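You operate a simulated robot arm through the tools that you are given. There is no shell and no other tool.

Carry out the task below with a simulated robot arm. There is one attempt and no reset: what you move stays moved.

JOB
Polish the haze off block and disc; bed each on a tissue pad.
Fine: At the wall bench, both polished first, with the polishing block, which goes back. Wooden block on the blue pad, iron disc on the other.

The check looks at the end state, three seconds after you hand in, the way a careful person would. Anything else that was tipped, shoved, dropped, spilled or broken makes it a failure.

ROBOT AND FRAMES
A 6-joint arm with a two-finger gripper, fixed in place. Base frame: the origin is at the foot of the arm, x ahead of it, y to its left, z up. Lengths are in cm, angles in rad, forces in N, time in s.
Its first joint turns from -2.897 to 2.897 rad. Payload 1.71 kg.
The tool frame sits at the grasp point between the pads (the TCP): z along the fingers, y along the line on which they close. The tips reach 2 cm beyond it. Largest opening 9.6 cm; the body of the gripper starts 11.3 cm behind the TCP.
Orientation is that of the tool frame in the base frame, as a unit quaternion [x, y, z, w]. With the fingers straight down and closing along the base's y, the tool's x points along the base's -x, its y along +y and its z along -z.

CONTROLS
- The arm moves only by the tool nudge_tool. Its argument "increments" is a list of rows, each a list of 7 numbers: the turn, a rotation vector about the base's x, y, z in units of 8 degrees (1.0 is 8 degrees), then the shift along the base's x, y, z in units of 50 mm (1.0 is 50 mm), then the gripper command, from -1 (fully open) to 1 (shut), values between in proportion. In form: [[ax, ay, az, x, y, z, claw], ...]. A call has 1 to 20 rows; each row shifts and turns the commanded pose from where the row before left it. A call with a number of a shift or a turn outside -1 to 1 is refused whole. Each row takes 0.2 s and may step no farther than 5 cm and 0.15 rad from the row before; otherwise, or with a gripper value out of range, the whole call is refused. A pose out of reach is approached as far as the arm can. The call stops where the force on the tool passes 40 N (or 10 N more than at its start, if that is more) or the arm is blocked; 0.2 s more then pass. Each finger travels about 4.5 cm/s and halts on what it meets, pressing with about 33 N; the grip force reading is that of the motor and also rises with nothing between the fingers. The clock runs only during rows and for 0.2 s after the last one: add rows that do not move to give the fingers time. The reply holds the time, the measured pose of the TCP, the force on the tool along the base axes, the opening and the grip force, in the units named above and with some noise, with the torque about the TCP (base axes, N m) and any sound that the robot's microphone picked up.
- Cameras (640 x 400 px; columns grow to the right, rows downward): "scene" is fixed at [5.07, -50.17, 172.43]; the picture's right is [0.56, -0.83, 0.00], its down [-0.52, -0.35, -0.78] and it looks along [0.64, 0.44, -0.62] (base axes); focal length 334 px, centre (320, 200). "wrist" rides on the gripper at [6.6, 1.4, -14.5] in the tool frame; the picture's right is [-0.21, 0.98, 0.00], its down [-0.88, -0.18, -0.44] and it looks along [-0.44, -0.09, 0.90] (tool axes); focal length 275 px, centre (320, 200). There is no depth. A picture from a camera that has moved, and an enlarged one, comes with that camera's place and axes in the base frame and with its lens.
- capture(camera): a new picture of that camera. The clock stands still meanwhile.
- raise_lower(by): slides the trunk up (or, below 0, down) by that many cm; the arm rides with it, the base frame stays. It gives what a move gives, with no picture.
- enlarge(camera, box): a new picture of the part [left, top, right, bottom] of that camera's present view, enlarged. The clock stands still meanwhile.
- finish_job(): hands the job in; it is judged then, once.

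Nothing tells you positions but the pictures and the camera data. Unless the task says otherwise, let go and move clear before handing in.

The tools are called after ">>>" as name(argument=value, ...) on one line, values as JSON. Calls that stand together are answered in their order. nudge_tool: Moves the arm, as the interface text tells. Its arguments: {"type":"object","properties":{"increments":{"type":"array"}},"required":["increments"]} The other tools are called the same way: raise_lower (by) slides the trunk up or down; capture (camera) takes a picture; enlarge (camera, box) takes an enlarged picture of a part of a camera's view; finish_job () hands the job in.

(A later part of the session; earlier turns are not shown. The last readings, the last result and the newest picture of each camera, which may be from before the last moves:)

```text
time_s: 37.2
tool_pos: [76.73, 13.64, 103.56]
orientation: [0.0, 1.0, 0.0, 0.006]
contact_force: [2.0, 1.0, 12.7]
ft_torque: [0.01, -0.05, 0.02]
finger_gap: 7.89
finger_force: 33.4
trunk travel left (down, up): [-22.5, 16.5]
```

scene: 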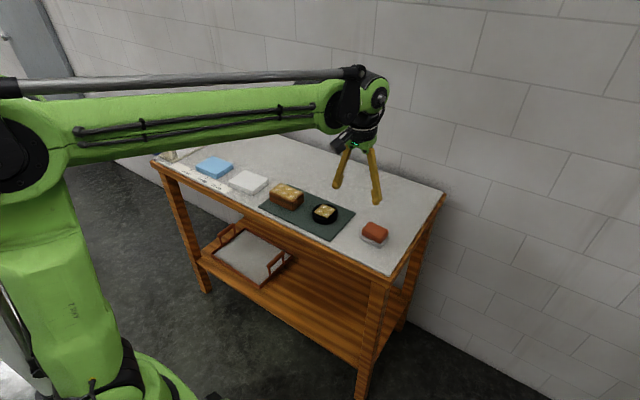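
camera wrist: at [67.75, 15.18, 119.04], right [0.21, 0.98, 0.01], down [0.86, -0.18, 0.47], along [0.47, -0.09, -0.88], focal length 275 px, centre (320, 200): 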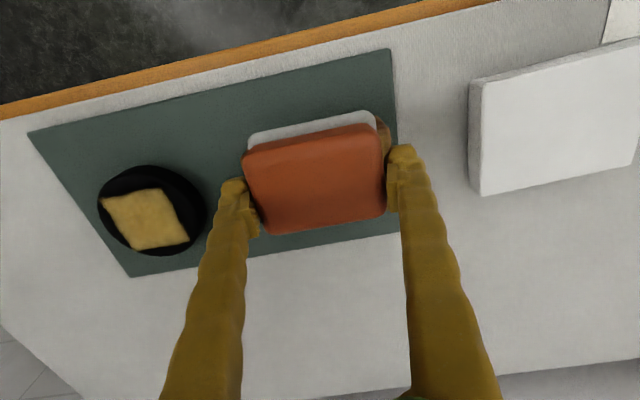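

Contact with about 12 N. I'll ease slightly and try a gentle short stroke, checking that the block stays put.

>>> nudge_tool(increments=[[0, 0, 0, 0, 0, 0.01, 1], [0, 0, 0, 0.05, 0, 0, 1], [0, 0, 0, 0.05, 0, 0, 1], [0, 0, 0, 0.05, 0, 0, 1], [0, 0, 0, -0.05, 0, 0, 1], [0, 0, 0, -0.05, 0, 0, 1], [0, 0, 0, -0.05, 0, 0, 1]])

>>> enlarge(camera="scene", box=[260, 160, 340, 220])

```text
time_s: 38.8
tool_pos: [76.71, 13.63, 103.52]
orientation: [0.0, 1.0, 0.0, 0.007]
contact_force: [2.0, -0.4, 6.1]
ft_torque: [-0.01, -0.02, -0.02]
finger_gap: 7.89
finger_force: 33.0
trunk travel left (down, up): [-22.5, 16.5]
```

```text
6.67 times, centred on (300, 190) of scene
camera zoom: at [5.07, -50.17, 172.43], right [0.56, -0.83, 0.0], down [-0.52, -0.35, -0.78], along [0.64, 0.44, -0.62], focal length 2225 px, centre (453, 267)
```

zoom: 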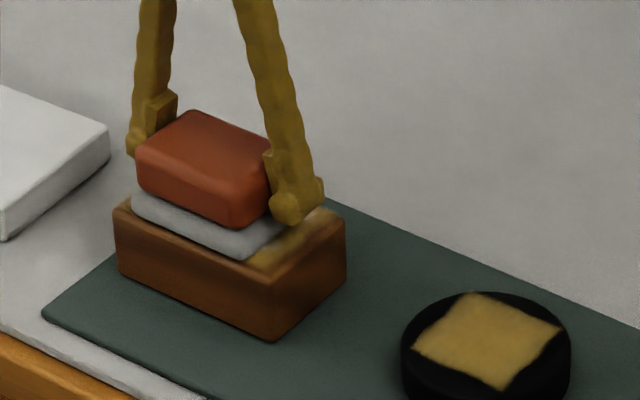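

The block isn't moving at 6 N. I'll sweep both ends of it.

>>> nudge_tool(increments=[[0, 0, 0, 0, 0.1, 0, 1], [0, 0, 0, 0, 0.1, 0, 1], [0, 0, 0, 0, 0.1, 0, 1], [0, 0, 0, 0.08, 0, 0, 1], [0, 0, 0, 0.08, 0, 0, 1], [0, 0, 0, -0.08, 0, 0, 1], [0, 0, 0, -0.08, 0, 0, 1], [0, 0, 0, -0.08, 0, 0, 1], [0, 0, 0, -0.08, 0, 0, 1], [0, 0, 0, 0.08, 0, 0, 1], [0, 0, 0, 0.08, 0, 0, 1]])

>>> enlarge(camera="scene", box=[260, 160, 340, 220])

```text
time_s: 41.2
tool_pos: [76.79, 15.2, 103.44]
orientation: [0.0, 1.0, 0.0, 0.006]
contact_force: [-3.7, 0.6, 5.6]
ft_torque: [0.04, 0.17, 0.04]
finger_gap: 7.89
finger_force: 33.3
trunk travel left (down, up): [-22.5, 16.5]
```

```text
6.67 times, centred on (300, 190) of scene
camera zoom: at [5.07, -50.17, 172.43], right [0.56, -0.83, 0.0], down [-0.52, -0.35, -0.78], along [0.64, 0.44, -0.62], focal length 2225 px, centre (453, 267)
```

zoom: 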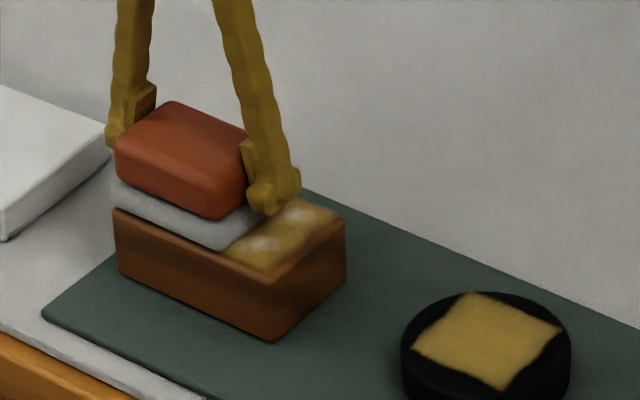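

The white spots at the exposed end are fading but still visible. Now I sweep that end.

>>> nudge_tool(increments=[[0, 0, 0, 0, -0.1, 0, 1], [0, 0, 0, 0, -0.1, 0, 1], [0, 0, 0, 0, -0.1, 0, 1], [0, 0, 0, 0, -0.1, 0, 1], [0, 0, 0, 0, -0.1, 0, 1], [0, 0, 0, 0, -0.1, 0, 1], [0, 0, 0, 0.08, 0, 0, 1], [0, 0, 0, 0.08, 0, 0, 1], [0, 0, 0, -0.08, 0, 0, 1], [0, 0, 0, -0.08, 0, 0, 1], [0, 0, 0, -0.08, 0, 0, 1], [0, 0, 0, -0.08, 0, 0, 1], [0, 0, 0, 0.08, 0, 0, 1], [0, 0, 0, 0.08, 0, 0, 1]])

>>> enlarge(camera="scene", box=[260, 160, 340, 220])

```text
time_s: 44.2
tool_pos: [76.59, 12.23, 103.66]
orientation: [0.001, 1.0, 0.0, 0.007]
contact_force: [-8.6, 0.3, 13.7]
ft_torque: [-0.15, 0.39, -0.07]
finger_gap: 7.89
finger_force: 33.2
trunk travel left (down, up): [-22.5, 16.5]
```

```text
6.67 times, centred on (300, 190) of scene
camera zoom: at [5.07, -50.17, 172.43], right [0.56, -0.83, 0.0], down [-0.52, -0.35, -0.78], along [0.64, 0.44, -0.62], focal length 2225 px, centre (453, 267)
```

zoom: 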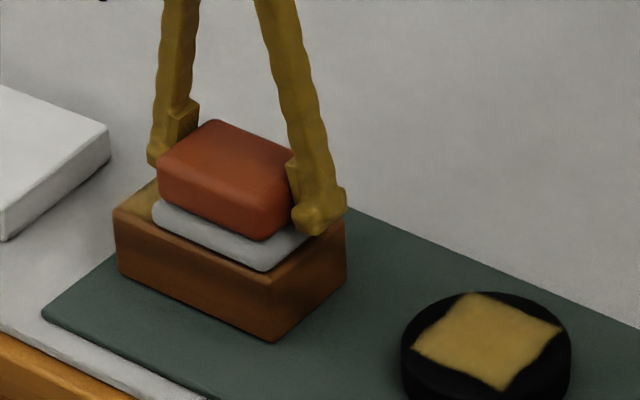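

That is good contact and the block is still in place. I'll do one more set of strokes here and back to the other end, then look.

>>> nudge_tool(increments=[[0, 0, 0, 0, 0, 0.006, 1], [0, 0, 0, 0.08, 0, 0, 1], [0, 0, 0, 0.08, 0, 0, 1], [0, 0, 0, -0.08, 0, 0, 1], [0, 0, 0, -0.08, 0, 0, 1], [0, 0, 0, -0.08, 0, 0, 1], [0, 0, 0, -0.08, 0, 0, 1], [0, 0, 0, 0.08, 0.05, 0, 1], [0, 0, 0, 0.08, 0.1, 0, 1], [0, 0, 0, 0, 0.1, 0, 1], [0, 0, 0, 0, 0.1, 0, 1], [0, 0, 0, 0, 0.1, 0, 1], [0, 0, 0, 0, 0.1, 0, 1], [0, 0, 0, 0.08, 0, -0.006, 1], [0, 0, 0, -0.08, 0, 0, 1], [0, 0, 0, -0.08, 0, 0, 1], [0, 0, 0, 0.08, 0, 0, 1]])

>>> nudge_tool(increments=[[0, 0, 0, 0, -0.1, 0.02, 1], [0, 0, 0, 0, -0.1, 0.2, 1], [0, 0, 0, 0, 0, 0.4, 1], [0, 0, 0, 0, 0, 0.4, 1], [0, 0, 0, 0, 0, 0.4, 1], [0, 0, 0, 0, 0, 0, 1]])

>>> enlarge(camera="scene", box=[260, 160, 350, 230])

>>> capture(camera="wrist")

```text
time_s: 47.8
tool_pos: [76.65, 15.0, 103.7]
orientation: [-0.001, 1.0, 0.0, 0.006]
contact_force: [-6.4, 1.6, 11.3]
ft_torque: [0.03, 0.32, 0.03]
finger_gap: 7.88
finger_force: 33.5
trunk travel left (down, up): [-22.5, 16.5]
```

```text
time_s: 49.2
tool_pos: [76.72, 13.84, 110.66]
orientation: [0.0, 1.0, 0.0, 0.006]
contact_force: [0.4, 0.7, -0.2]
ft_torque: [0.01, -0.07, -0.02]
finger_gap: 7.87
finger_force: 33.0
trunk travel left (down, up): [-22.5, 16.5]
```

```text
5.71 times, centred on (305, 195) of scene
camera zoom: at [5.07, -50.17, 172.43], right [0.56, -0.83, 0.0], down [-0.52, -0.35, -0.78], along [0.64, 0.44, -0.62], focal length 1907 px, centre (406, 229)
```

zoom: 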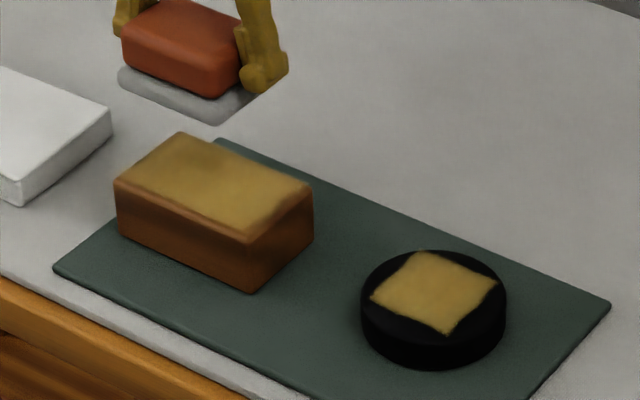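

```text
taken
camera wrist: at [70.13, 15.4, 125.2], right [0.21, 0.98, 0.0], down [0.87, -0.18, 0.46], along [0.45, -0.09, -0.89], focal length 275 px, centre (320, 200)
```

wrist: 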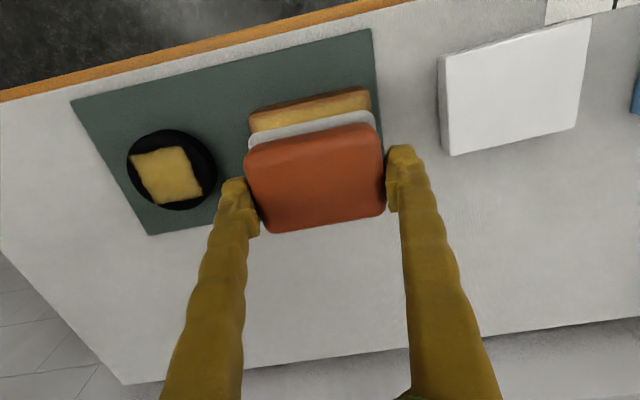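

All six white spots on the block are gone too, leaving the same uniform gold finish as the disc. To make sure that gold isn't residual film, I'll give the disc one more pass and compare.

>>> nudge_tool(increments=[[0, 0, 0, 0, -0.3, 0, 1], [0, 0, 0, 0.05, -0.5, 0, 1], [0, 0, 0, 0.05, -0.5, 0, 1], [0, 0, 0, 0.05, -0.5, 0, 1], [0, 0, 0, 0.05, -0.5, 0, 1], [0, 0, 0, 0.04, -0.5, 0, 1], [0, 0, 0, 0, -0.3, -0.1, 1], [0, 0, 0, 0, -0.15, -0.3, 1], [0, 0, 0, 0, 0, -0.4, 1], [0, 0, 0, 0, 0, -0.4, 1], [0, 0, 0, 0, 0, -0.3, 1], [0, 0, 0, 0, 0, -0.1, 1], [0, 0, 0, 0, 0, 0, 1], [0, 0, 0, 0, 0, 0, 1]])

```text
time_s: 52.2
tool_pos: [77.96, -2.29, 102.58]
orientation: [0.0, 1.0, 0.0, 0.006]
contact_force: [0.4, 0.6, -0.6]
ft_torque: [0.06, -0.03, 0.0]
finger_gap: 7.83
finger_force: 32.8
trunk travel left (down, up): [-22.5, 16.5]
```

>>> nudge_tool(increments=[[0, 0, 0, 0, 0, -0.04, 1], [0, 0, 0, 0, 0, -0.04, 1], [0, 0, 0, 0, 0, -0.04, 1], [0, 0, 0, 0, 0, -0.04, 1], [0, 0, 0, 0, 0, -0.03, 1], [0, 0, 0, 0, 0, -0.02, 1], [0, 0, 0, 0, 0, 0, 1]])

```text
time_s: 53.8
tool_pos: [77.92, -2.26, 101.74]
orientation: [0.0, 1.0, 0.001, 0.006]
contact_force: [1.0, 0.0, 3.5]
ft_torque: [0.05, -0.03, -0.02]
finger_gap: 7.83
finger_force: 33.1
trunk travel left (down, up): [-22.5, 16.5]
```

Contact came about 4 mm higher than before, so the handle is creeping down in the grip. I'll press a bit and do a short pass, then check.

>>> nudge_tool(increments=[[0, 0, 0, 0, 0, -0.012, 1], [0, 0, 0, 0.1, 0, 0, 1], [0, 0, 0, 0.1, 0, 0, 1], [0, 0, 0, -0.1, 0, 0, 1], [0, 0, 0, -0.1, 0, 0, 1], [0, 0, 0, -0.1, 0, 0, 1], [0, 0, 0, -0.1, 0, 0, 1], [0, 0, 0, 0.1, 0, 0, 1], [0, 0, 0, 0.1, 0, 0, 1], [0, 0, 0, 0, 0.1, 0, 1], [0, 0, 0, 0, 0.1, 0, 1], [0, 0, 0, 0, -0.1, 0, 1], [0, 0, 0, 0, -0.1, 0, 1], [0, 0, 0, 0, -0.1, 0, 1], [0, 0, 0, 0, -0.1, 0, 1], [0, 0, 0, 0, 0.1, 0, 1], [0, 0, 0, 0, 0.1, 0, 1]])

>>> nudge_tool(increments=[[0, 0, 0, 0, 0, 0.1, 1], [0, 0, 0, 0, 0, 0.3, 1], [0, 0, 0, 0, 0, 0.5, 1], [0, 0, 0, 0, 0, 0.3, 1], [0, 0, 0, 0, 0, 0, 1]])

>>> enlarge(camera="scene", box=[260, 170, 370, 240])

>>> enlarge(camera="scene", box=[306, 196, 346, 226])

```text
time_s: 57.4
tool_pos: [77.92, -2.41, 101.62]
orientation: [0.0, 1.0, 0.001, 0.005]
contact_force: [0.9, -9.8, 19.9]
ft_torque: [-0.29, 0.15, 0.08]
finger_gap: 7.81
finger_force: 33.5
trunk travel left (down, up): [-22.5, 16.5]
```

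```text
time_s: 58.6
tool_pos: [78.01, -2.3, 107.55]
orientation: [0.0, 1.0, 0.0, 0.006]
contact_force: [-0.1, 0.1, -2.2]
ft_torque: [0.0, 0.04, 0.02]
finger_gap: 7.83
finger_force: 32.6
trunk travel left (down, up): [-22.5, 16.5]
```

```text
5.71 times, centred on (315, 205) of scene
camera zoom: at [5.07, -50.17, 172.43], right [0.56, -0.83, 0.0], down [-0.52, -0.35, -0.78], along [0.64, 0.44, -0.62], focal length 1907 px, centre (349, 171)
```

zoom: 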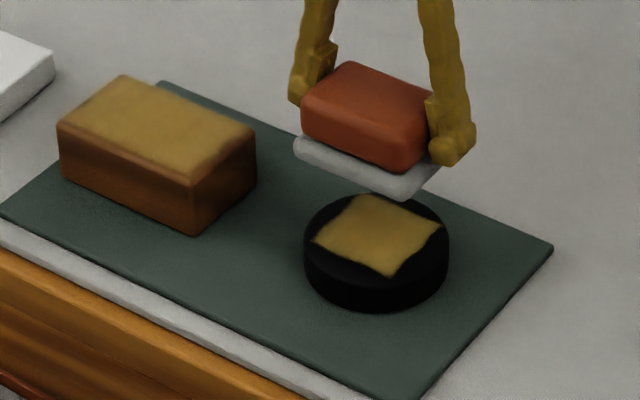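

```text
13.33 times, centred on (326, 211) of scene
camera zoom: at [5.07, -50.17, 172.43], right [0.56, -0.83, 0.0], down [-0.52, -0.35, -0.78], along [0.64, 0.44, -0.62], focal length 4449 px, centre (240, 53)
```

zoom: 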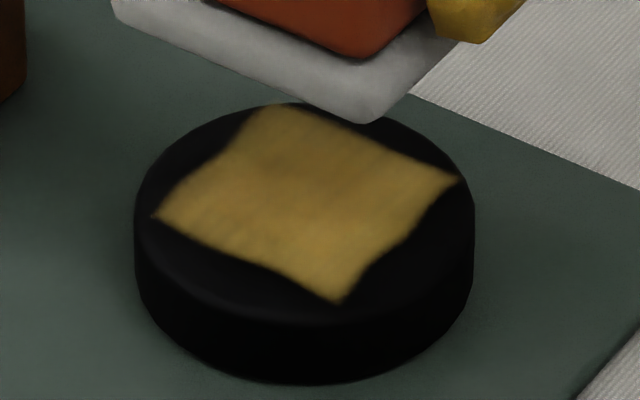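

The gold finish is unchanged, so it's the surface itself and the haze is off both. Now I return the polisher to its spot near (78.6, −21.4).

>>> nudge_tool(increments=[[0, 0, 0, 0, -0.2, 0, 1], [0, 0, 0, 0, -0.4, 0, 1], [0, 0, 0, 0, -0.5, 0, 1], [0, 0, 0, 0.04, -0.5, 0, 1], [0, 0, 0, 0.04, -0.5, 0, 1], [0, 0, 0, 0.04, -0.5, 0, 1], [0, 0, 0, 0, -0.5, 0, 1], [0, 0, 0, 0, -0.4, -0.1, 1], [0, 0, 0, 0, -0.3, -0.3, 1], [0, 0, 0, 0, 0, -0.4, 1], [0, 0, 0, 0, 0, -0.4, 1], [0, 0, 0, 0, 0, 0, 1], [0, 0, 0, 0, 0, 0, 1]])

>>> enlarge(camera="scene", box=[332, 190, 412, 260])

```text
time_s: 61.4
tool_pos: [78.54, -21.18, 101.55]
orientation: [0.001, 1.0, 0.0, 0.006]
contact_force: [-0.6, -0.3, -0.5]
ft_torque: [0.0, 0.01, 0.02]
finger_gap: 7.81
finger_force: 33.0
trunk travel left (down, up): [-22.5, 16.5]
```

```text
5.71 times, centred on (372, 225) of scene
camera zoom: at [5.07, -50.17, 172.43], right [0.56, -0.83, 0.0], down [-0.52, -0.35, -0.78], along [0.64, 0.44, -0.62], focal length 1907 px, centre (23, 57)
```

zoom: 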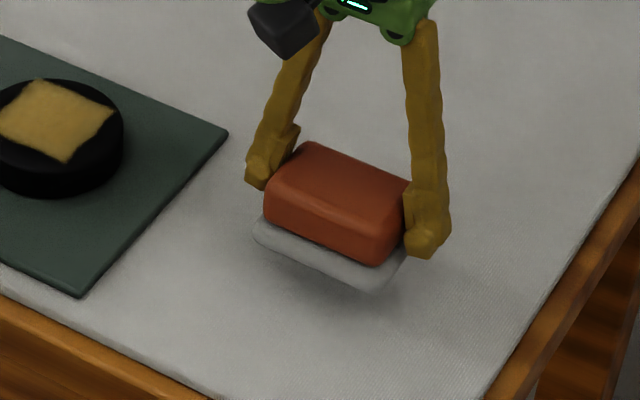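

Almost over its original place. I'll shift 2 mm in y and lower to just above the table.

>>> nudge_tool(increments=[[0, 0, 0, 0, -0.04, -0.1, 1], [0, 0, 0, 0, 0, -0.15, 1], [0, 0, 0, 0, 0, -0.15, 1], [0, 0, 0, 0, 0, -0.08, 1], [0, 0, 0, 0, 0, -0.04, 1], [0, 0, 0, 0, 0, 0, 1], [0, 0, 0, 0, 0, 0, 1]])

```text
time_s: 63.0
tool_pos: [78.51, -21.53, 98.91]
orientation: [0.0, 1.0, 0.0, 0.006]
contact_force: [0.1, 0.2, -0.6]
ft_torque: [0.03, -0.03, -0.03]
finger_gap: 7.79
finger_force: 32.9
trunk travel left (down, up): [-22.5, 16.5]
```

>>> nudge_tool(increments=[[0, 0, 0, 0.01, 0.02, -0.02, 1], [0, 0, 0, 0, 0, -0.02, 1], [0, 0, 0, 0, 0, -0.02, 1], [0, 0, 0, 0, 0, 0, 1]])

```text
time_s: 64.0
tool_pos: [78.57, -21.48, 98.64]
orientation: [0.0, 1.0, -0.001, 0.007]
contact_force: [-0.2, -0.3, -0.4]
ft_torque: [0.0, 0.0, 0.04]
finger_gap: 7.77
finger_force: 33.3
trunk travel left (down, up): [-22.5, 16.5]
```

>>> nudge_tool(increments=[[0, 0, 0, 0, 0.01, -0.02, 1], [0, 0, 0, 0, 0, -0.02, 1], [0, 0, 0, 0, 0, 0, 1]])

>>> enlarge(camera="scene", box=[332, 190, 412, 260])

```text
time_s: 64.8
tool_pos: [78.56, -21.29, 98.51]
orientation: [0.0, 1.0, 0.001, 0.007]
contact_force: [12.6, -7.3, 35.4]
ft_torque: [0.06, 0.25, 0.05]
finger_gap: 7.77
finger_force: 32.9
trunk travel left (down, up): [-22.5, 16.5]
```

```text
5.71 times, centred on (372, 225) of scene
camera zoom: at [5.07, -50.17, 172.43], right [0.56, -0.83, 0.0], down [-0.52, -0.35, -0.78], along [0.64, 0.44, -0.62], focal length 1907 px, centre (23, 57)
```

zoom: 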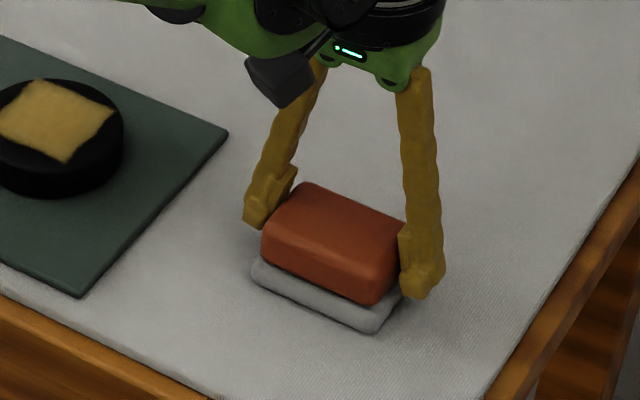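

It's seated on the table at its original spot. I'll relieve the pressure, open the fingers, and rise straight up.

>>> nudge_tool(increments=[[0, 0, 0, 0, 0, 0.02, 1], [0, 0, 0, 0, 0, 0.01, 1], [0, 0, 0, 0, 0, 0, 1]])

```text
time_s: 65.6
tool_pos: [78.55, -21.44, 98.45]
orientation: [0.0, 1.0, 0.0, 0.005]
contact_force: [-0.5, -4.4, 11.0]
ft_torque: [-0.09, 0.24, 0.07]
finger_gap: 7.78
finger_force: 32.9
trunk travel left (down, up): [-22.5, 16.5]
```

>>> nudge_tool(increments=[[0, 0, 0, 0, 0, 0.012, 1], [0, 0, 0, 0, 0, 0, 1], [0, 0, 0, 0, 0, 0, -0.7], [0, 0, 0, 0, 0, 0, -1], [0, 0, 0, 0, 0, 0, -1], [0, 0, 0, 0, 0, 0, -1], [0, 0, 0, 0, 0, 0, -1]])

>>> capture(camera="wrist")

>>> enlarge(camera="scene", box=[332, 190, 412, 260])

```text
time_s: 67.2
tool_pos: [78.58, -21.44, 98.62]
orientation: [0.0, 1.0, 0.002, 0.006]
contact_force: [0.2, -0.5, -1.0]
ft_torque: [0.0, -0.03, -0.02]
finger_gap: 9.59
finger_force: 0.1
trunk travel left (down, up): [-22.5, 16.5]
```

```text
taken
camera wrist: at [71.91, -19.85, 113.13], right [0.21, 0.98, 0.0], down [0.87, -0.18, 0.46], along [0.45, -0.09, -0.89], focal length 275 px, centre (320, 200)
```

wrist: 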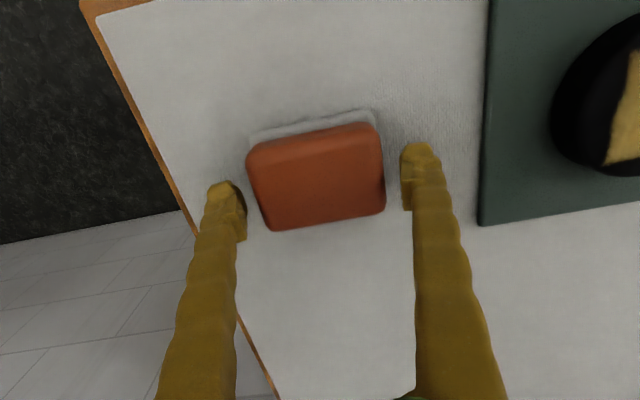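

```text
5.71 times, centred on (372, 225) of scene
camera zoom: at [5.07, -50.17, 172.43], right [0.56, -0.83, 0.0], down [-0.52, -0.35, -0.78], along [0.64, 0.44, -0.62], focal length 1907 px, centre (23, 57)
```

zoom: 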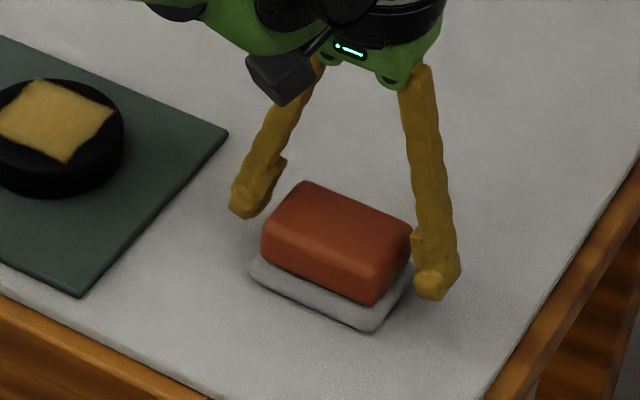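

The polisher is back exactly where it stood. I rise straight up and move to above the disc to measure its centre for a tight straddle.

>>> nudge_tool(increments=[[0, 0, 0, 0, 0, 0.2, -1], [0, 0, 0, 0, 0, 0.4, -1], [0, 0, 0, 0, 0, 0.5, -1], [0, 0, 0, 0, 0, 0.5, -1], [0, 0, 0, 0, 0.1, 0.3, -1], [0, 0, 0, 0, 0.4, 0, -1], [0, 0, 0, -0.03, 0.5, 0, -1], [0, 0, 0, -0.03, 0.5, 0, -1], [0, 0, 0, -0.03, 0.5, 0, -1], [0, 0, 0, -0.03, 0.5, 0, -1], [0, 0, 0, -0.03, 0.5, 0, -1], [0, 0, 0, -0.02, 0.5, 0, -1], [0, 0, 0, 0, 0.3, 0, -1], [0, 0, 0, 0, 0, 0, -1], [0, 0, 0, 0, 0, 0, -1]])

>>> capture(camera="wrist")

>>> capture(camera="scene")

```text
time_s: 70.4
tool_pos: [77.71, -2.39, 108.16]
orientation: [0.0, 1.0, 0.0, 0.006]
contact_force: [-1.0, 0.0, -0.9]
ft_torque: [-0.01, 0.02, -0.01]
finger_gap: 9.61
finger_force: 0.1
trunk travel left (down, up): [-22.5, 16.5]
```

```text
taken
camera wrist: at [71.1, -0.82, 122.6], right [0.21, 0.98, 0.0], down [0.87, -0.18, 0.46], along [0.45, -0.09, -0.89], focal length 275 px, centre (320, 200)
```

wrist: 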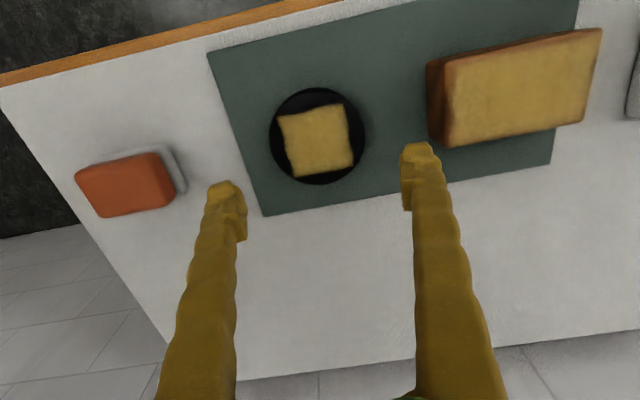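

```text
taken
```

scene: 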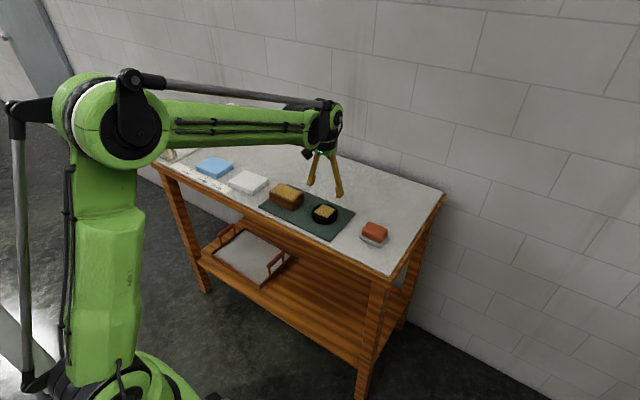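

>>> enlarge(camera="wrist", box=[250, 75, 390, 195])

```text
3.33 times, centred on (320, 135) of wrist
camera zoom: at [71.1, -0.82, 122.6], right [0.21, 0.98, 0.0], down [0.87, -0.18, 0.46], along [0.45, -0.09, -0.89], focal length 918 px, centre (320, 417)
```

zoom: 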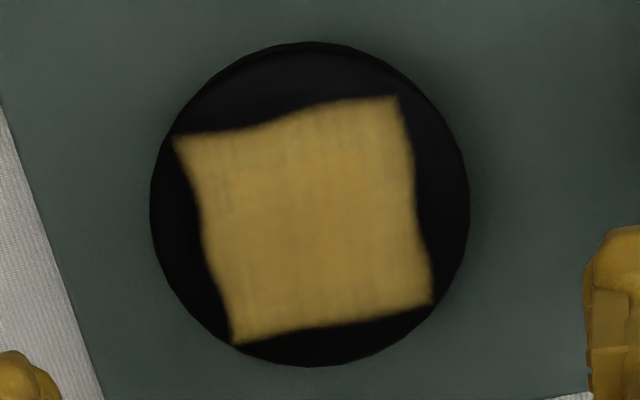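

I measure the disc centre at about (77.5, −2.35), with a diameter of about 8.5. I'll descend to just above it and verify finger clearance.

>>> nudge_tool(increments=[[0, 0, 0, -0.02, 0, -0.3, -1], [0, 0, 0, -0.02, 0, -0.4, -1], [0, 0, 0, 0, 0, -0.4, -1], [0, 0, 0, 0, 0, -0.3, -1], [0, 0, 0, 0, 0, -0.1, -1], [0, 0, 0, 0, 0, 0, -1], [0, 0, 0, 0, 0, 0, -1]])

>>> capture(camera="wrist")

>>> enlarge(camera="scene", box=[290, 170, 370, 240])

```text
time_s: 72.0
tool_pos: [77.52, -2.32, 100.58]
orientation: [0.0, 1.0, 0.0, 0.005]
contact_force: [-1.2, -0.1, 0.1]
ft_torque: [-0.01, 0.0, -0.01]
finger_gap: 9.6
finger_force: 0.1
trunk travel left (down, up): [-22.5, 16.5]
```

```text
taken
camera wrist: at [70.84, -0.83, 115.12], right [0.21, 0.98, 0.0], down [0.87, -0.18, 0.46], along [0.45, -0.09, -0.89], focal length 275 px, centre (320, 200)
```

wrist: 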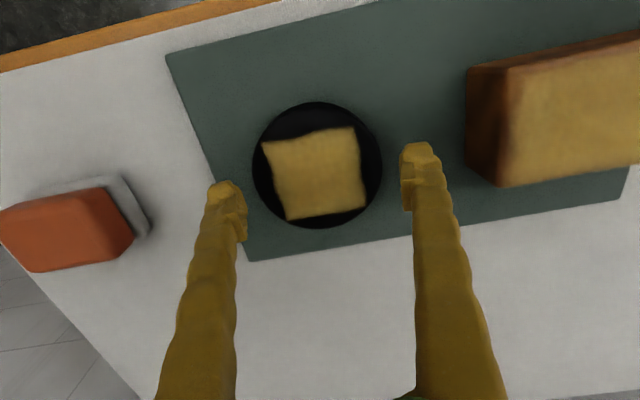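

```text
5.71 times, centred on (330, 205) of scene
camera zoom: at [5.07, -50.17, 172.43], right [0.56, -0.83, 0.0], down [-0.52, -0.35, -0.78], along [0.64, 0.44, -0.62], focal length 1907 px, centre (263, 171)
```

zoom: 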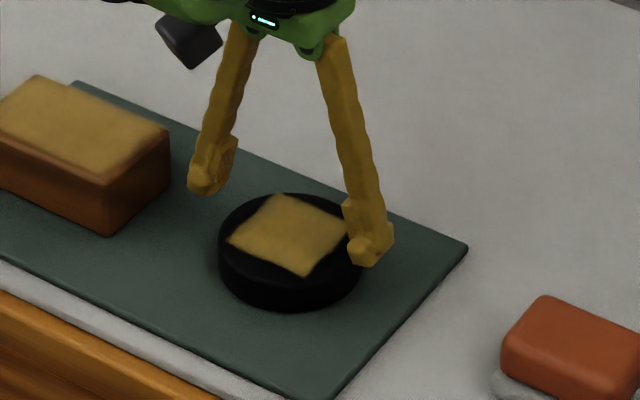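

Gaps look slightly uneven in the wrist view, so I'll zoom in to judge them.

>>> enlarge(camera="wrist", box=[200, 90, 440, 250])

```text
2.50 times, centred on (320, 170) of wrist
camera zoom: at [70.84, -0.83, 115.12], right [0.21, 0.98, 0.0], down [0.87, -0.18, 0.46], along [0.45, -0.09, -0.89], focal length 688 px, centre (320, 275)
```

zoom: 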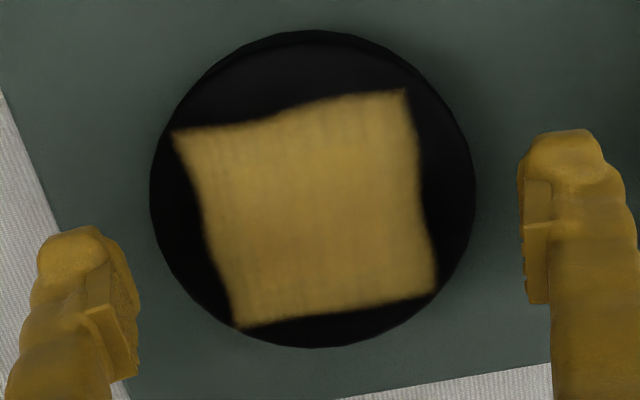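

The computed centre (77.4, −2.28) matches the gripper within 1 mm; the asymmetry is only perspective. I'll descend around the disc to z≈97.8.

>>> nudge_tool(increments=[[0, 0, 0, 0, 0.005, -0.14, -1], [0, 0, 0, 0, 0, -0.14, -1], [0, 0, 0, 0, 0, -0.14, -1], [0, 0, 0, 0, 0, -0.12, -1], [0, 0, 0, 0, 0, 0, -1], [0, 0, 0, 0, 0, 0, -1]])

>>> enlarge(camera="scene", box=[290, 170, 370, 240])

>>> enlarge(camera="wrist", box=[200, 90, 440, 250])

```text
time_s: 73.4
tool_pos: [77.71, -2.23, 98.01]
orientation: [0.0, 1.0, 0.0, 0.006]
contact_force: [-0.5, -0.3, 0.5]
ft_torque: [0.0, -0.01, -0.01]
finger_gap: 9.62
finger_force: 0.0
trunk travel left (down, up): [-22.5, 16.5]
```

```text
5.71 times, centred on (330, 205) of scene
camera zoom: at [5.07, -50.17, 172.43], right [0.56, -0.83, 0.0], down [-0.52, -0.35, -0.78], along [0.64, 0.44, -0.62], focal length 1907 px, centre (263, 171)
```

zoom: 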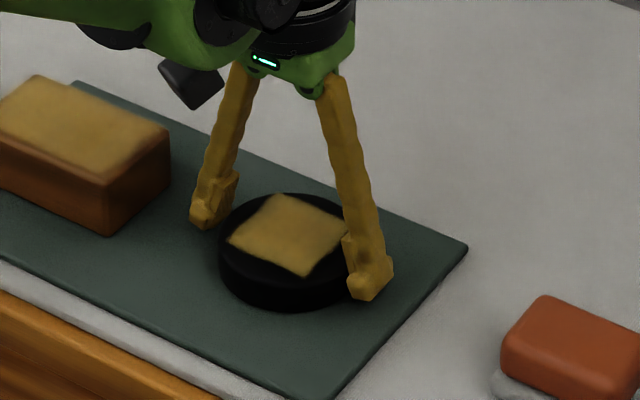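

```text
2.50 times, centred on (320, 170) of wrist
camera zoom: at [70.92, -0.85, 112.44], right [0.21, 0.98, 0.0], down [0.87, -0.18, 0.46], along [0.45, -0.09, -0.89], focal length 688 px, centre (320, 275)
```

zoom: 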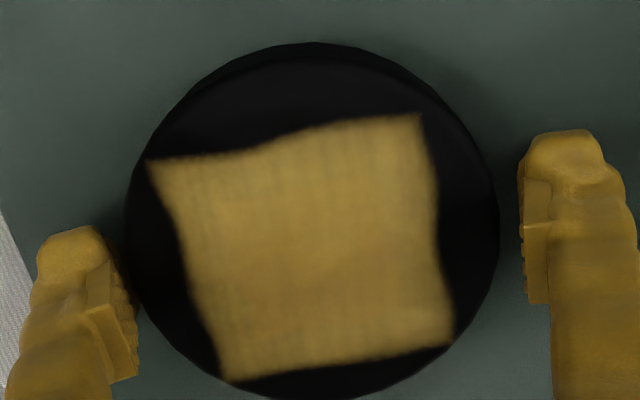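

The fingers straddle the disc cleanly. I'll trim a couple of millimetres, lower slightly and close.

>>> nudge_tool(increments=[[0, 0, 0, -0.04, -0.01, -0.04, -1], [0, 0, 0, 0, 0, 0, -1], [0, 0, 0, 0, 0, 0, -0.4], [0, 0, 0, 0, 0, 0, 0.2], [0, 0, 0, 0, 0, 0, 1], [0, 0, 0, 0, 0, 0, 1], [0, 0, 0, 0, 0, 0, 1], [0, 0, 0, 0, 0, 0, 1]])

>>> enlarge(camera="scene", box=[290, 170, 370, 240])

```text
time_s: 75.2
tool_pos: [77.4, -2.52, 97.78]
orientation: [0.0, 1.0, 0.002, 0.006]
contact_force: [2.4, -10.5, 6.3]
ft_torque: [-0.25, 0.0, 0.0]
finger_gap: 8.84
finger_force: 33.3
trunk travel left (down, up): [-22.5, 16.5]
```

```text
5.71 times, centred on (330, 205) of scene
camera zoom: at [5.07, -50.17, 172.43], right [0.56, -0.83, 0.0], down [-0.52, -0.35, -0.78], along [0.64, 0.44, -0.62], focal length 1907 px, centre (263, 171)
```

zoom: 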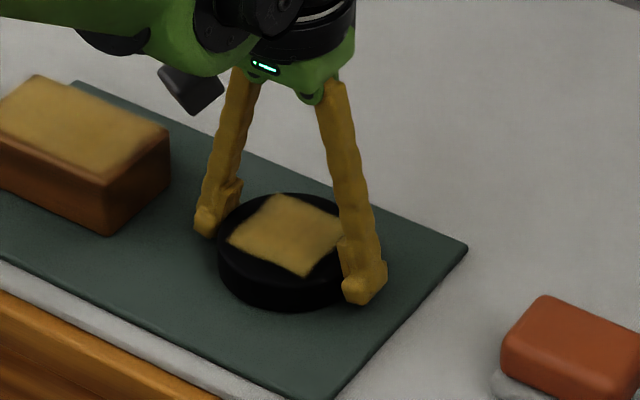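

Gripped at 8.84 cm. I'll relieve the small sideways load and lift gently.

>>> nudge_tool(increments=[[0, 0, 0, 0, -0.03, 0, 1], [0, 0, 0, 0, 0, 0.04, 1], [0, 0, 0, 0, 0, 0.06, 1], [0, 0, 0, 0, 0, 0.1, 1], [0, 0, 0, 0, 0, 0.1, 1], [0, 0, 0, 0, 0, 0.1, 1], [0, 0, 0, 0, 0, 0, 1]])

>>> enlarge(camera="scene", box=[290, 170, 370, 240])

```text
time_s: 76.8
tool_pos: [77.39, -2.41, 99.8]
orientation: [0.0, 1.0, 0.0, 0.006]
contact_force: [-0.3, -0.1, -8.3]
ft_torque: [0.02, 0.01, 0.0]
finger_gap: 8.84
finger_force: 33.2
trunk travel left (down, up): [-22.5, 16.5]
```

```text
5.71 times, centred on (330, 205) of scene
camera zoom: at [5.07, -50.17, 172.43], right [0.56, -0.83, 0.0], down [-0.52, -0.35, -0.78], along [0.64, 0.44, -0.62], focal length 1907 px, centre (263, 171)
```

zoom: 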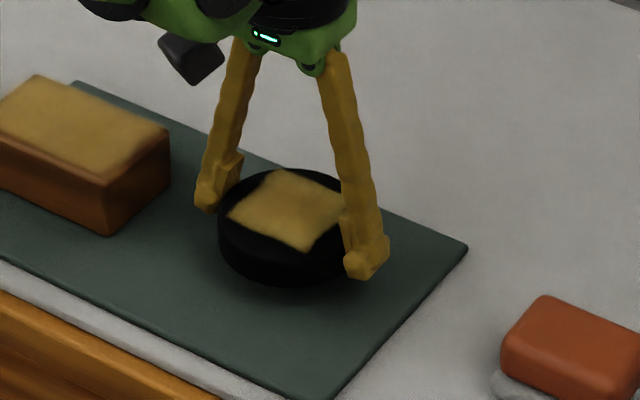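

The disc is up and steady (about 0.85 kg). I'll raise it well above the block and travel toward the white pad, stopping short to look.

>>> nudge_tool(increments=[[0, 0, 0, 0, 0, 0.2, 1], [0, 0, 0, 0, 0, 0.4, 1], [0, 0, 0, 0, 0, 0.5, 1], [0, 0, 0, 0, 0, 0.5, 1], [0, 0, 0, 0, 0, 0.5, 1], [0, 0, 0, 0, 0.1, 0.1, 1], [0, 0, 0, 0, 0.3, 0, 1], [0, 0, 0, 0, 0.4, 0, 1], [0, 0, 0, 0, 0.4, 0, 1], [0, 0, 0, 0, 0.4, 0, 1], [0, 0, 0, 0, 0.4, 0, 1], [0, 0, 0, 0, 0.4, 0, 1], [0, 0, 0, 0, 0.4, 0, 1], [0, 0, 0, 0, 0.4, 0, 1], [0, 0, 0, 0, 0.4, 0, 1], [0, 0, 0, 0, 0.3, 0, 1], [0, 0, 0, 0, 0.1, 0, 1], [0, 0, 0, 0, 0, 0, 1]])

>>> capture(camera="wrist")

>>> capture(camera="scene")

```text
time_s: 80.6
tool_pos: [77.41, 17.58, 110.73]
orientation: [0.0, 1.0, 0.0, 0.006]
contact_force: [-0.4, -0.8, -9.7]
ft_torque: [-0.04, 0.03, 0.0]
finger_gap: 8.81
finger_force: 32.6
trunk travel left (down, up): [-22.5, 16.5]
```

```text
taken
camera wrist: at [70.75, 18.97, 125.19], right [0.21, 0.98, 0.0], down [0.87, -0.18, 0.45], along [0.45, -0.09, -0.89], focal length 275 px, centre (320, 200)
```

wrist: 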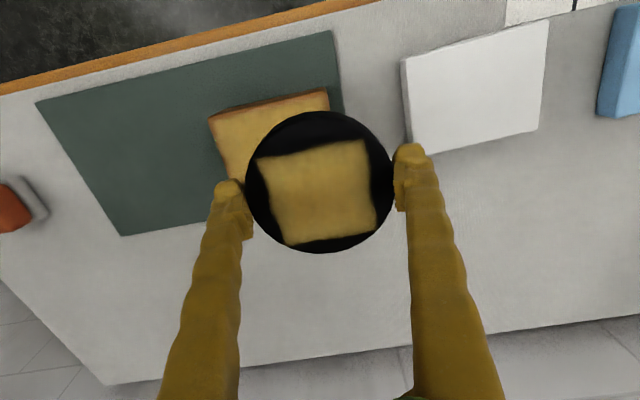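

```text
taken
```

scene: 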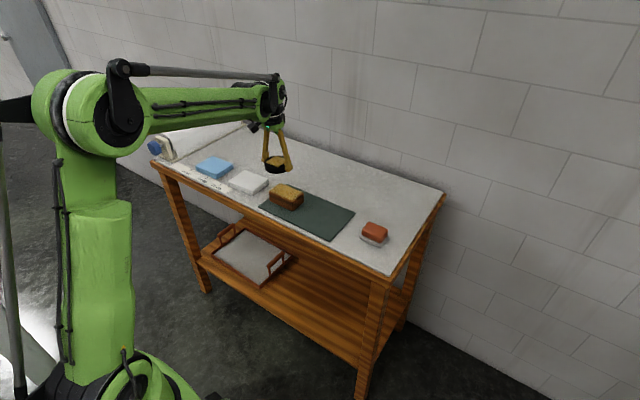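

>>> enlarge(camera="wrist", box=[390, 0, 640, 165])

```text
2.42 times, centred on (515, 82) of wrist
camera zoom: at [70.75, 18.97, 125.19], right [0.21, 0.98, 0.0], down [0.87, -0.18, 0.45], along [0.45, -0.09, -0.89], focal length 667 px, centre (-153, 485)
```

zoom: 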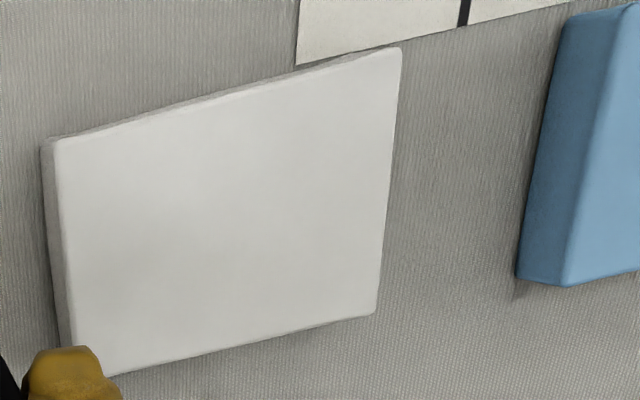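

The white pad's top is near z≈97.1, centred about (76.9, 33.0), turned only a few degrees, so the disc fits with about half a centimetre of margin in x. I'll carry the disc over it and lower partway.

>>> nudge_tool(increments=[[0, 0, 0, 0, 0.2, 0, 1], [0, 0, 0, -0.02, 0.4, 0, 1], [0, 0, 0, -0.02, 0.4, 0, 1], [0, 0, 0, -0.02, 0.4, 0, 1], [0, 0, 0, -0.02, 0.4, 0, 1], [0, 0, 0, -0.02, 0.4, 0, 1], [0, 0, 0, 0, 0.4, 0, 1], [0, 0, 0, 0, 0.3, 0, 1], [0, 0, 0, 0, 0.2, 0, 1], [0, 0, 0, 0, 0, -0.3, 1], [0, 0, 0, 0, 0, -0.4, 1], [0, 0, 0, 0, 0, -0.4, 1], [0, 0, 0, 0, 0, 0, 1], [0, 0, 0, 0, 0, 0, 1]])

>>> capture(camera="wrist")

>>> enlarge(camera="scene", box=[190, 130, 310, 220])

```text
time_s: 83.6
tool_pos: [76.86, 32.9, 105.25]
orientation: [0.0, 1.0, 0.0, 0.006]
contact_force: [-0.3, -0.3, -8.9]
ft_torque: [-0.01, 0.0, 0.01]
finger_gap: 8.8
finger_force: 32.8
trunk travel left (down, up): [-22.5, 16.5]
```

```text
taken
camera wrist: at [70.22, 34.41, 119.7], right [0.21, 0.98, 0.0], down [0.87, -0.18, 0.45], along [0.45, -0.09, -0.89], focal length 275 px, centre (320, 200)
```

wrist: 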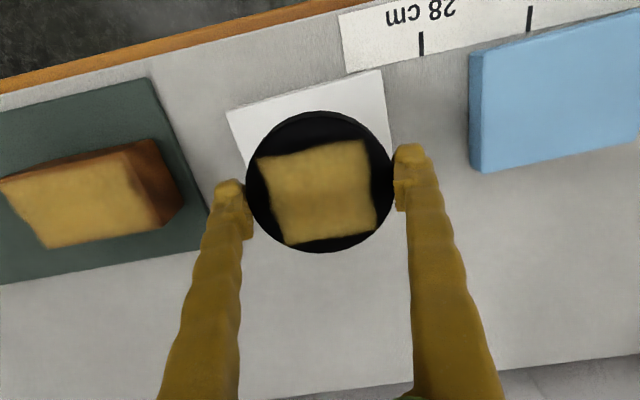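

```text
4.44 times, centred on (250, 175) of scene
camera zoom: at [5.07, -50.17, 172.43], right [0.56, -0.83, 0.0], down [-0.52, -0.35, -0.78], along [0.64, 0.44, -0.62], focal length 1483 px, centre (631, 311)
```

zoom: 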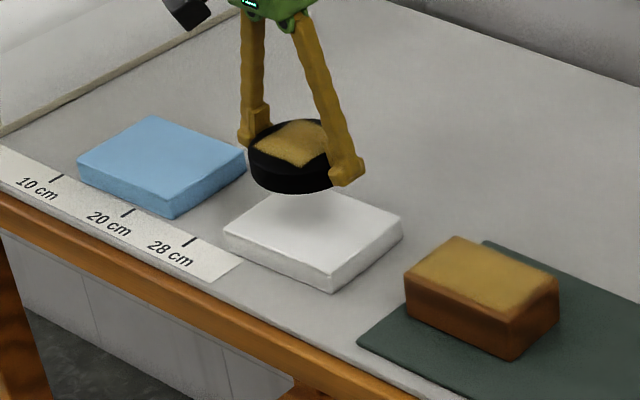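

The pad edges check out: front edge x≈72, y from 26.5 to 38.8, so the centre is about (76.9, 32.65). I'll shift 2 mm and lower to just above the pad.

>>> nudge_tool(increments=[[0, 0, 0, 0, -0.04, -0.2, 1], [0, 0, 0, 0, 0, -0.25, 1], [0, 0, 0, 0, 0, -0.25, 1], [0, 0, 0, 0, 0, -0.15, 1], [0, 0, 0, 0, 0, -0.06, 1], [0, 0, 0, 0, 0, 0, 1], [0, 0, 0, 0, 0, 0, 1]])

>>> enlarge(camera="scene", box=[210, 150, 290, 210])

```text
time_s: 85.2
tool_pos: [77.0, 32.83, 100.72]
orientation: [0.0, 1.0, 0.0, 0.006]
contact_force: [0.8, 0.3, -8.7]
ft_torque: [0.01, 0.03, 0.0]
finger_gap: 8.75
finger_force: 32.4
trunk travel left (down, up): [-22.5, 16.5]
```

```text
6.67 times, centred on (250, 180) of scene
camera zoom: at [5.07, -50.17, 172.43], right [0.56, -0.83, 0.0], down [-0.52, -0.35, -0.78], along [0.64, 0.44, -0.62], focal length 2225 px, centre (787, 333)
```

zoom: 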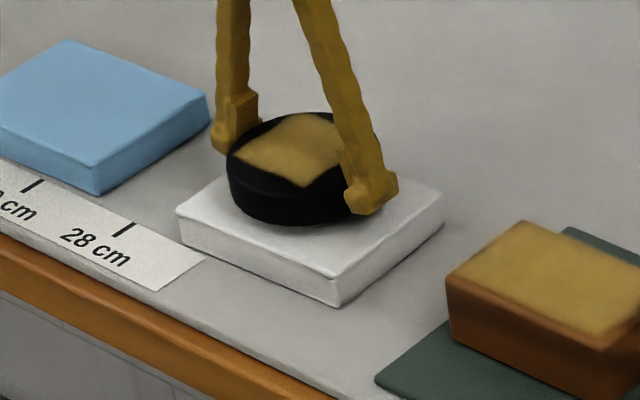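

The disc hovers about a centimetre over the pad, nearly centred. I'll continue down in fine steps until contact.

>>> nudge_tool(increments=[[0, 0, 0, -0.01, -0.03, -0.04, 1], [0, 0, 0, -0.01, 0, -0.04, 1], [0, 0, 0, 0, 0, -0.04, 1], [0, 0, 0, 0, 0, -0.03, 1], [0, 0, 0, 0, 0, -0.02, 1], [0, 0, 0, 0, 0, 0, 1]])

>>> enlarge(camera="scene", box=[210, 150, 290, 210])

```text
time_s: 86.6
tool_pos: [76.83, 32.69, 99.89]
orientation: [-0.001, 1.0, 0.0, 0.006]
contact_force: [0.9, 2.2, -1.7]
ft_torque: [0.03, -0.04, 0.04]
finger_gap: 8.76
finger_force: 32.7
trunk travel left (down, up): [-22.5, 16.5]
```

```text
6.67 times, centred on (250, 180) of scene
camera zoom: at [5.07, -50.17, 172.43], right [0.56, -0.83, 0.0], down [-0.52, -0.35, -0.78], along [0.64, 0.44, -0.62], focal length 2225 px, centre (787, 333)
```

zoom: 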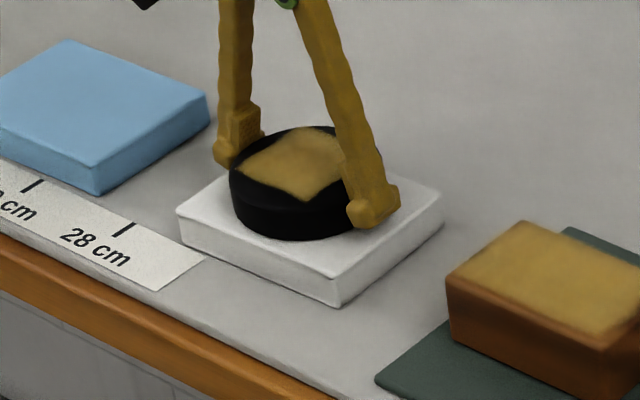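

The pad now carries most of the disc's weight and the disc sits well within it. I'll settle it half a millimetre more and open.

>>> nudge_tool(increments=[[0, 0, 0, 0, -0.01, -0.01, 1], [0, 0, 0, 0, 0, 0, 1], [0, 0, 0, 0, 0, 0, 1]])

```text
time_s: 87.4
tool_pos: [76.58, 32.49, 99.78]
orientation: [0.0, 1.0, 0.0, 0.007]
contact_force: [0.9, 2.3, 3.4]
ft_torque: [0.09, -0.02, 0.02]
finger_gap: 8.73
finger_force: 32.2
trunk travel left (down, up): [-22.5, 16.5]
```

>>> nudge_tool(increments=[[0, 0, 0, 0, 0, 0, 0], [0, 0, 0, 0, 0, 0, -0.5], [0, 0, 0, 0, 0, 0, -1], [0, 0, 0, 0, 0, 0, -1], [0, 0, 0, 0, 0, 0, -1], [0, 0, 0, 0, 0, 0, -1], [0, 0, 0, 0, 0, 0, -1]])

>>> enlarge(camera="scene", box=[210, 150, 290, 210])

>>> enlarge(camera="wrist", box=[190, 60, 450, 260])

```text
time_s: 89.0
tool_pos: [76.76, 32.43, 99.92]
orientation: [0.0, 1.0, 0.001, 0.007]
contact_force: [-0.4, 0.2, 0.7]
ft_torque: [0.01, 0.0, 0.02]
finger_gap: 9.62
finger_force: 0.1
trunk travel left (down, up): [-22.5, 16.5]
```

```text
6.67 times, centred on (250, 180) of scene
camera zoom: at [5.07, -50.17, 172.43], right [0.56, -0.83, 0.0], down [-0.52, -0.35, -0.78], along [0.64, 0.44, -0.62], focal length 2225 px, centre (787, 333)
```

zoom: 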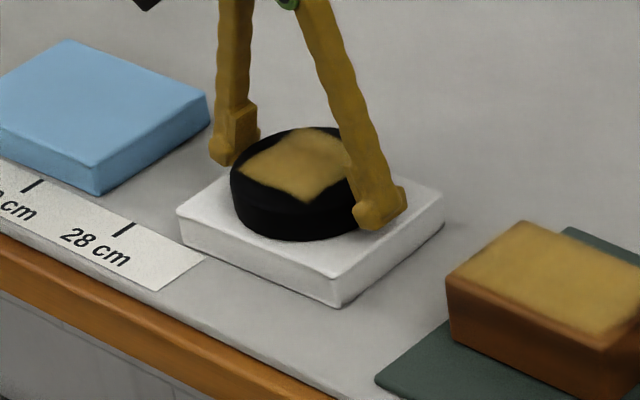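

```text
2.00 times, centred on (320, 160) of wrist
camera zoom: at [70.09, 34.04, 114.31], right [0.21, 0.98, 0.0], down [0.87, -0.18, 0.46], along [0.45, -0.09, -0.89], focal length 551 px, centre (320, 280)
```

zoom: 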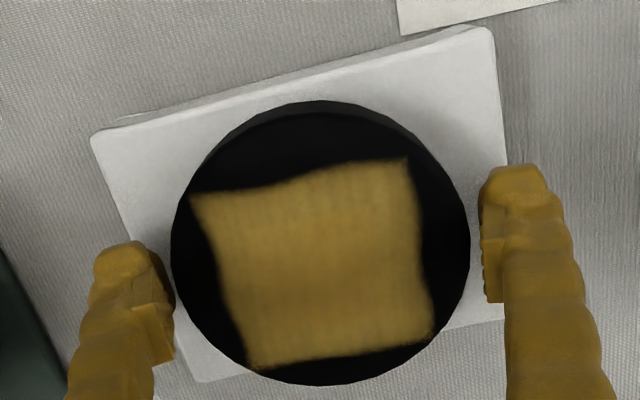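

The disc rests fully on the white pad with margin all round. I'll rise straight up and then move toward the wooden block, turning the gripper 90° up high so it closes across the block's narrow side.

>>> nudge_tool(increments=[[0, 0, 0, 0, 0, 0.1, -1], [0, 0, 0, 0, 0, 0.2, -1], [0, 0, 0, 0, 0, 0.4, -1], [0, 0, 0, 0, 0, 0.5, -1], [0, 0, 0, 0, 0, 0.5, -1], [0, 0, 0, 0, 0, 0.5, -1], [0, 0, 0, 0, 0, 0.3, -1], [0, 0, 0, 0, 0, 0, -1]])

>>> enlarge(camera="scene", box=[190, 140, 310, 220])

>>> capture(camera="wrist")

```text
time_s: 90.8
tool_pos: [76.7, 32.57, 112.38]
orientation: [0.0, 1.0, 0.0, 0.006]
contact_force: [-0.1, 0.2, -0.2]
ft_torque: [-0.02, -0.02, 0.02]
finger_gap: 9.59
finger_force: 0.0
trunk travel left (down, up): [-22.5, 16.5]
```

```text
5.00 times, centred on (250, 180) of scene
camera zoom: at [5.07, -50.17, 172.43], right [0.56, -0.83, 0.0], down [-0.52, -0.35, -0.78], along [0.64, 0.44, -0.62], focal length 1668 px, centre (670, 300)
```

zoom: 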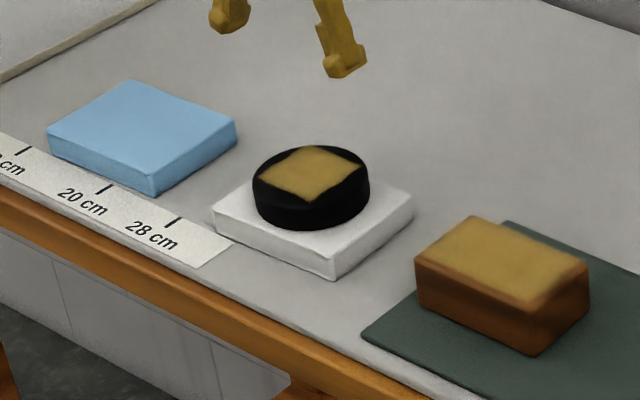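

```text
taken
camera wrist: at [70.09, 34.04, 126.81], right [0.21, 0.98, 0.0], down [0.87, -0.18, 0.46], along [0.45, -0.09, -0.89], focal length 275 px, centre (320, 200)
```

wrist: 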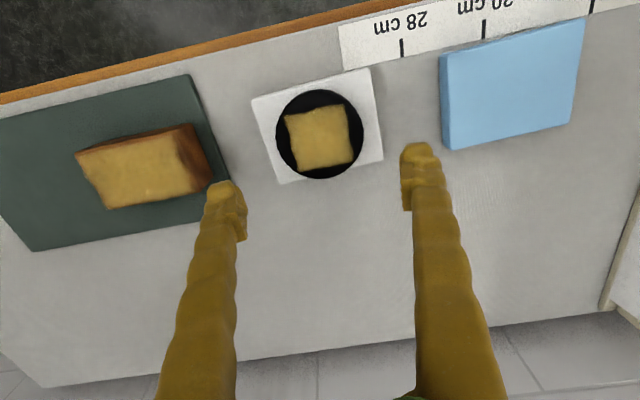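

Wrist geometry says the disc is well centred, but the scene view looks slightly biased toward the back. I'll zoom in on both to be sure.

>>> enlarge(camera="scene", box=[226, 162, 278, 200])

>>> enlarge(camera="wrist", box=[240, 55, 400, 195])

```text
10.53 times, centred on (252, 181) of scene
camera zoom: at [5.07, -50.17, 172.43], right [0.56, -0.83, 0.0], down [-0.52, -0.35, -0.78], along [0.64, 0.44, -0.62], focal length 3513 px, centre (1036, 400)
```

zoom: 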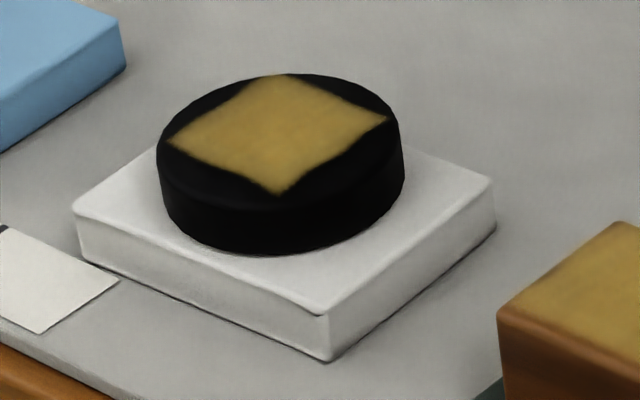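

```text
2.86 times, centred on (320, 125) of wrist
camera zoom: at [70.09, 34.04, 126.81], right [0.21, 0.98, 0.0], down [0.87, -0.18, 0.46], along [0.45, -0.09, -0.89], focal length 786 px, centre (320, 414)
```

zoom: 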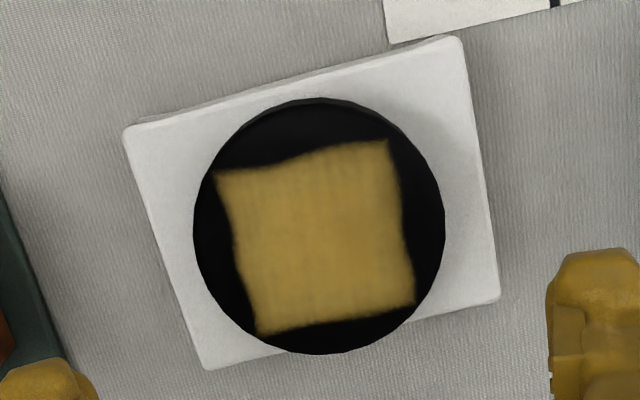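

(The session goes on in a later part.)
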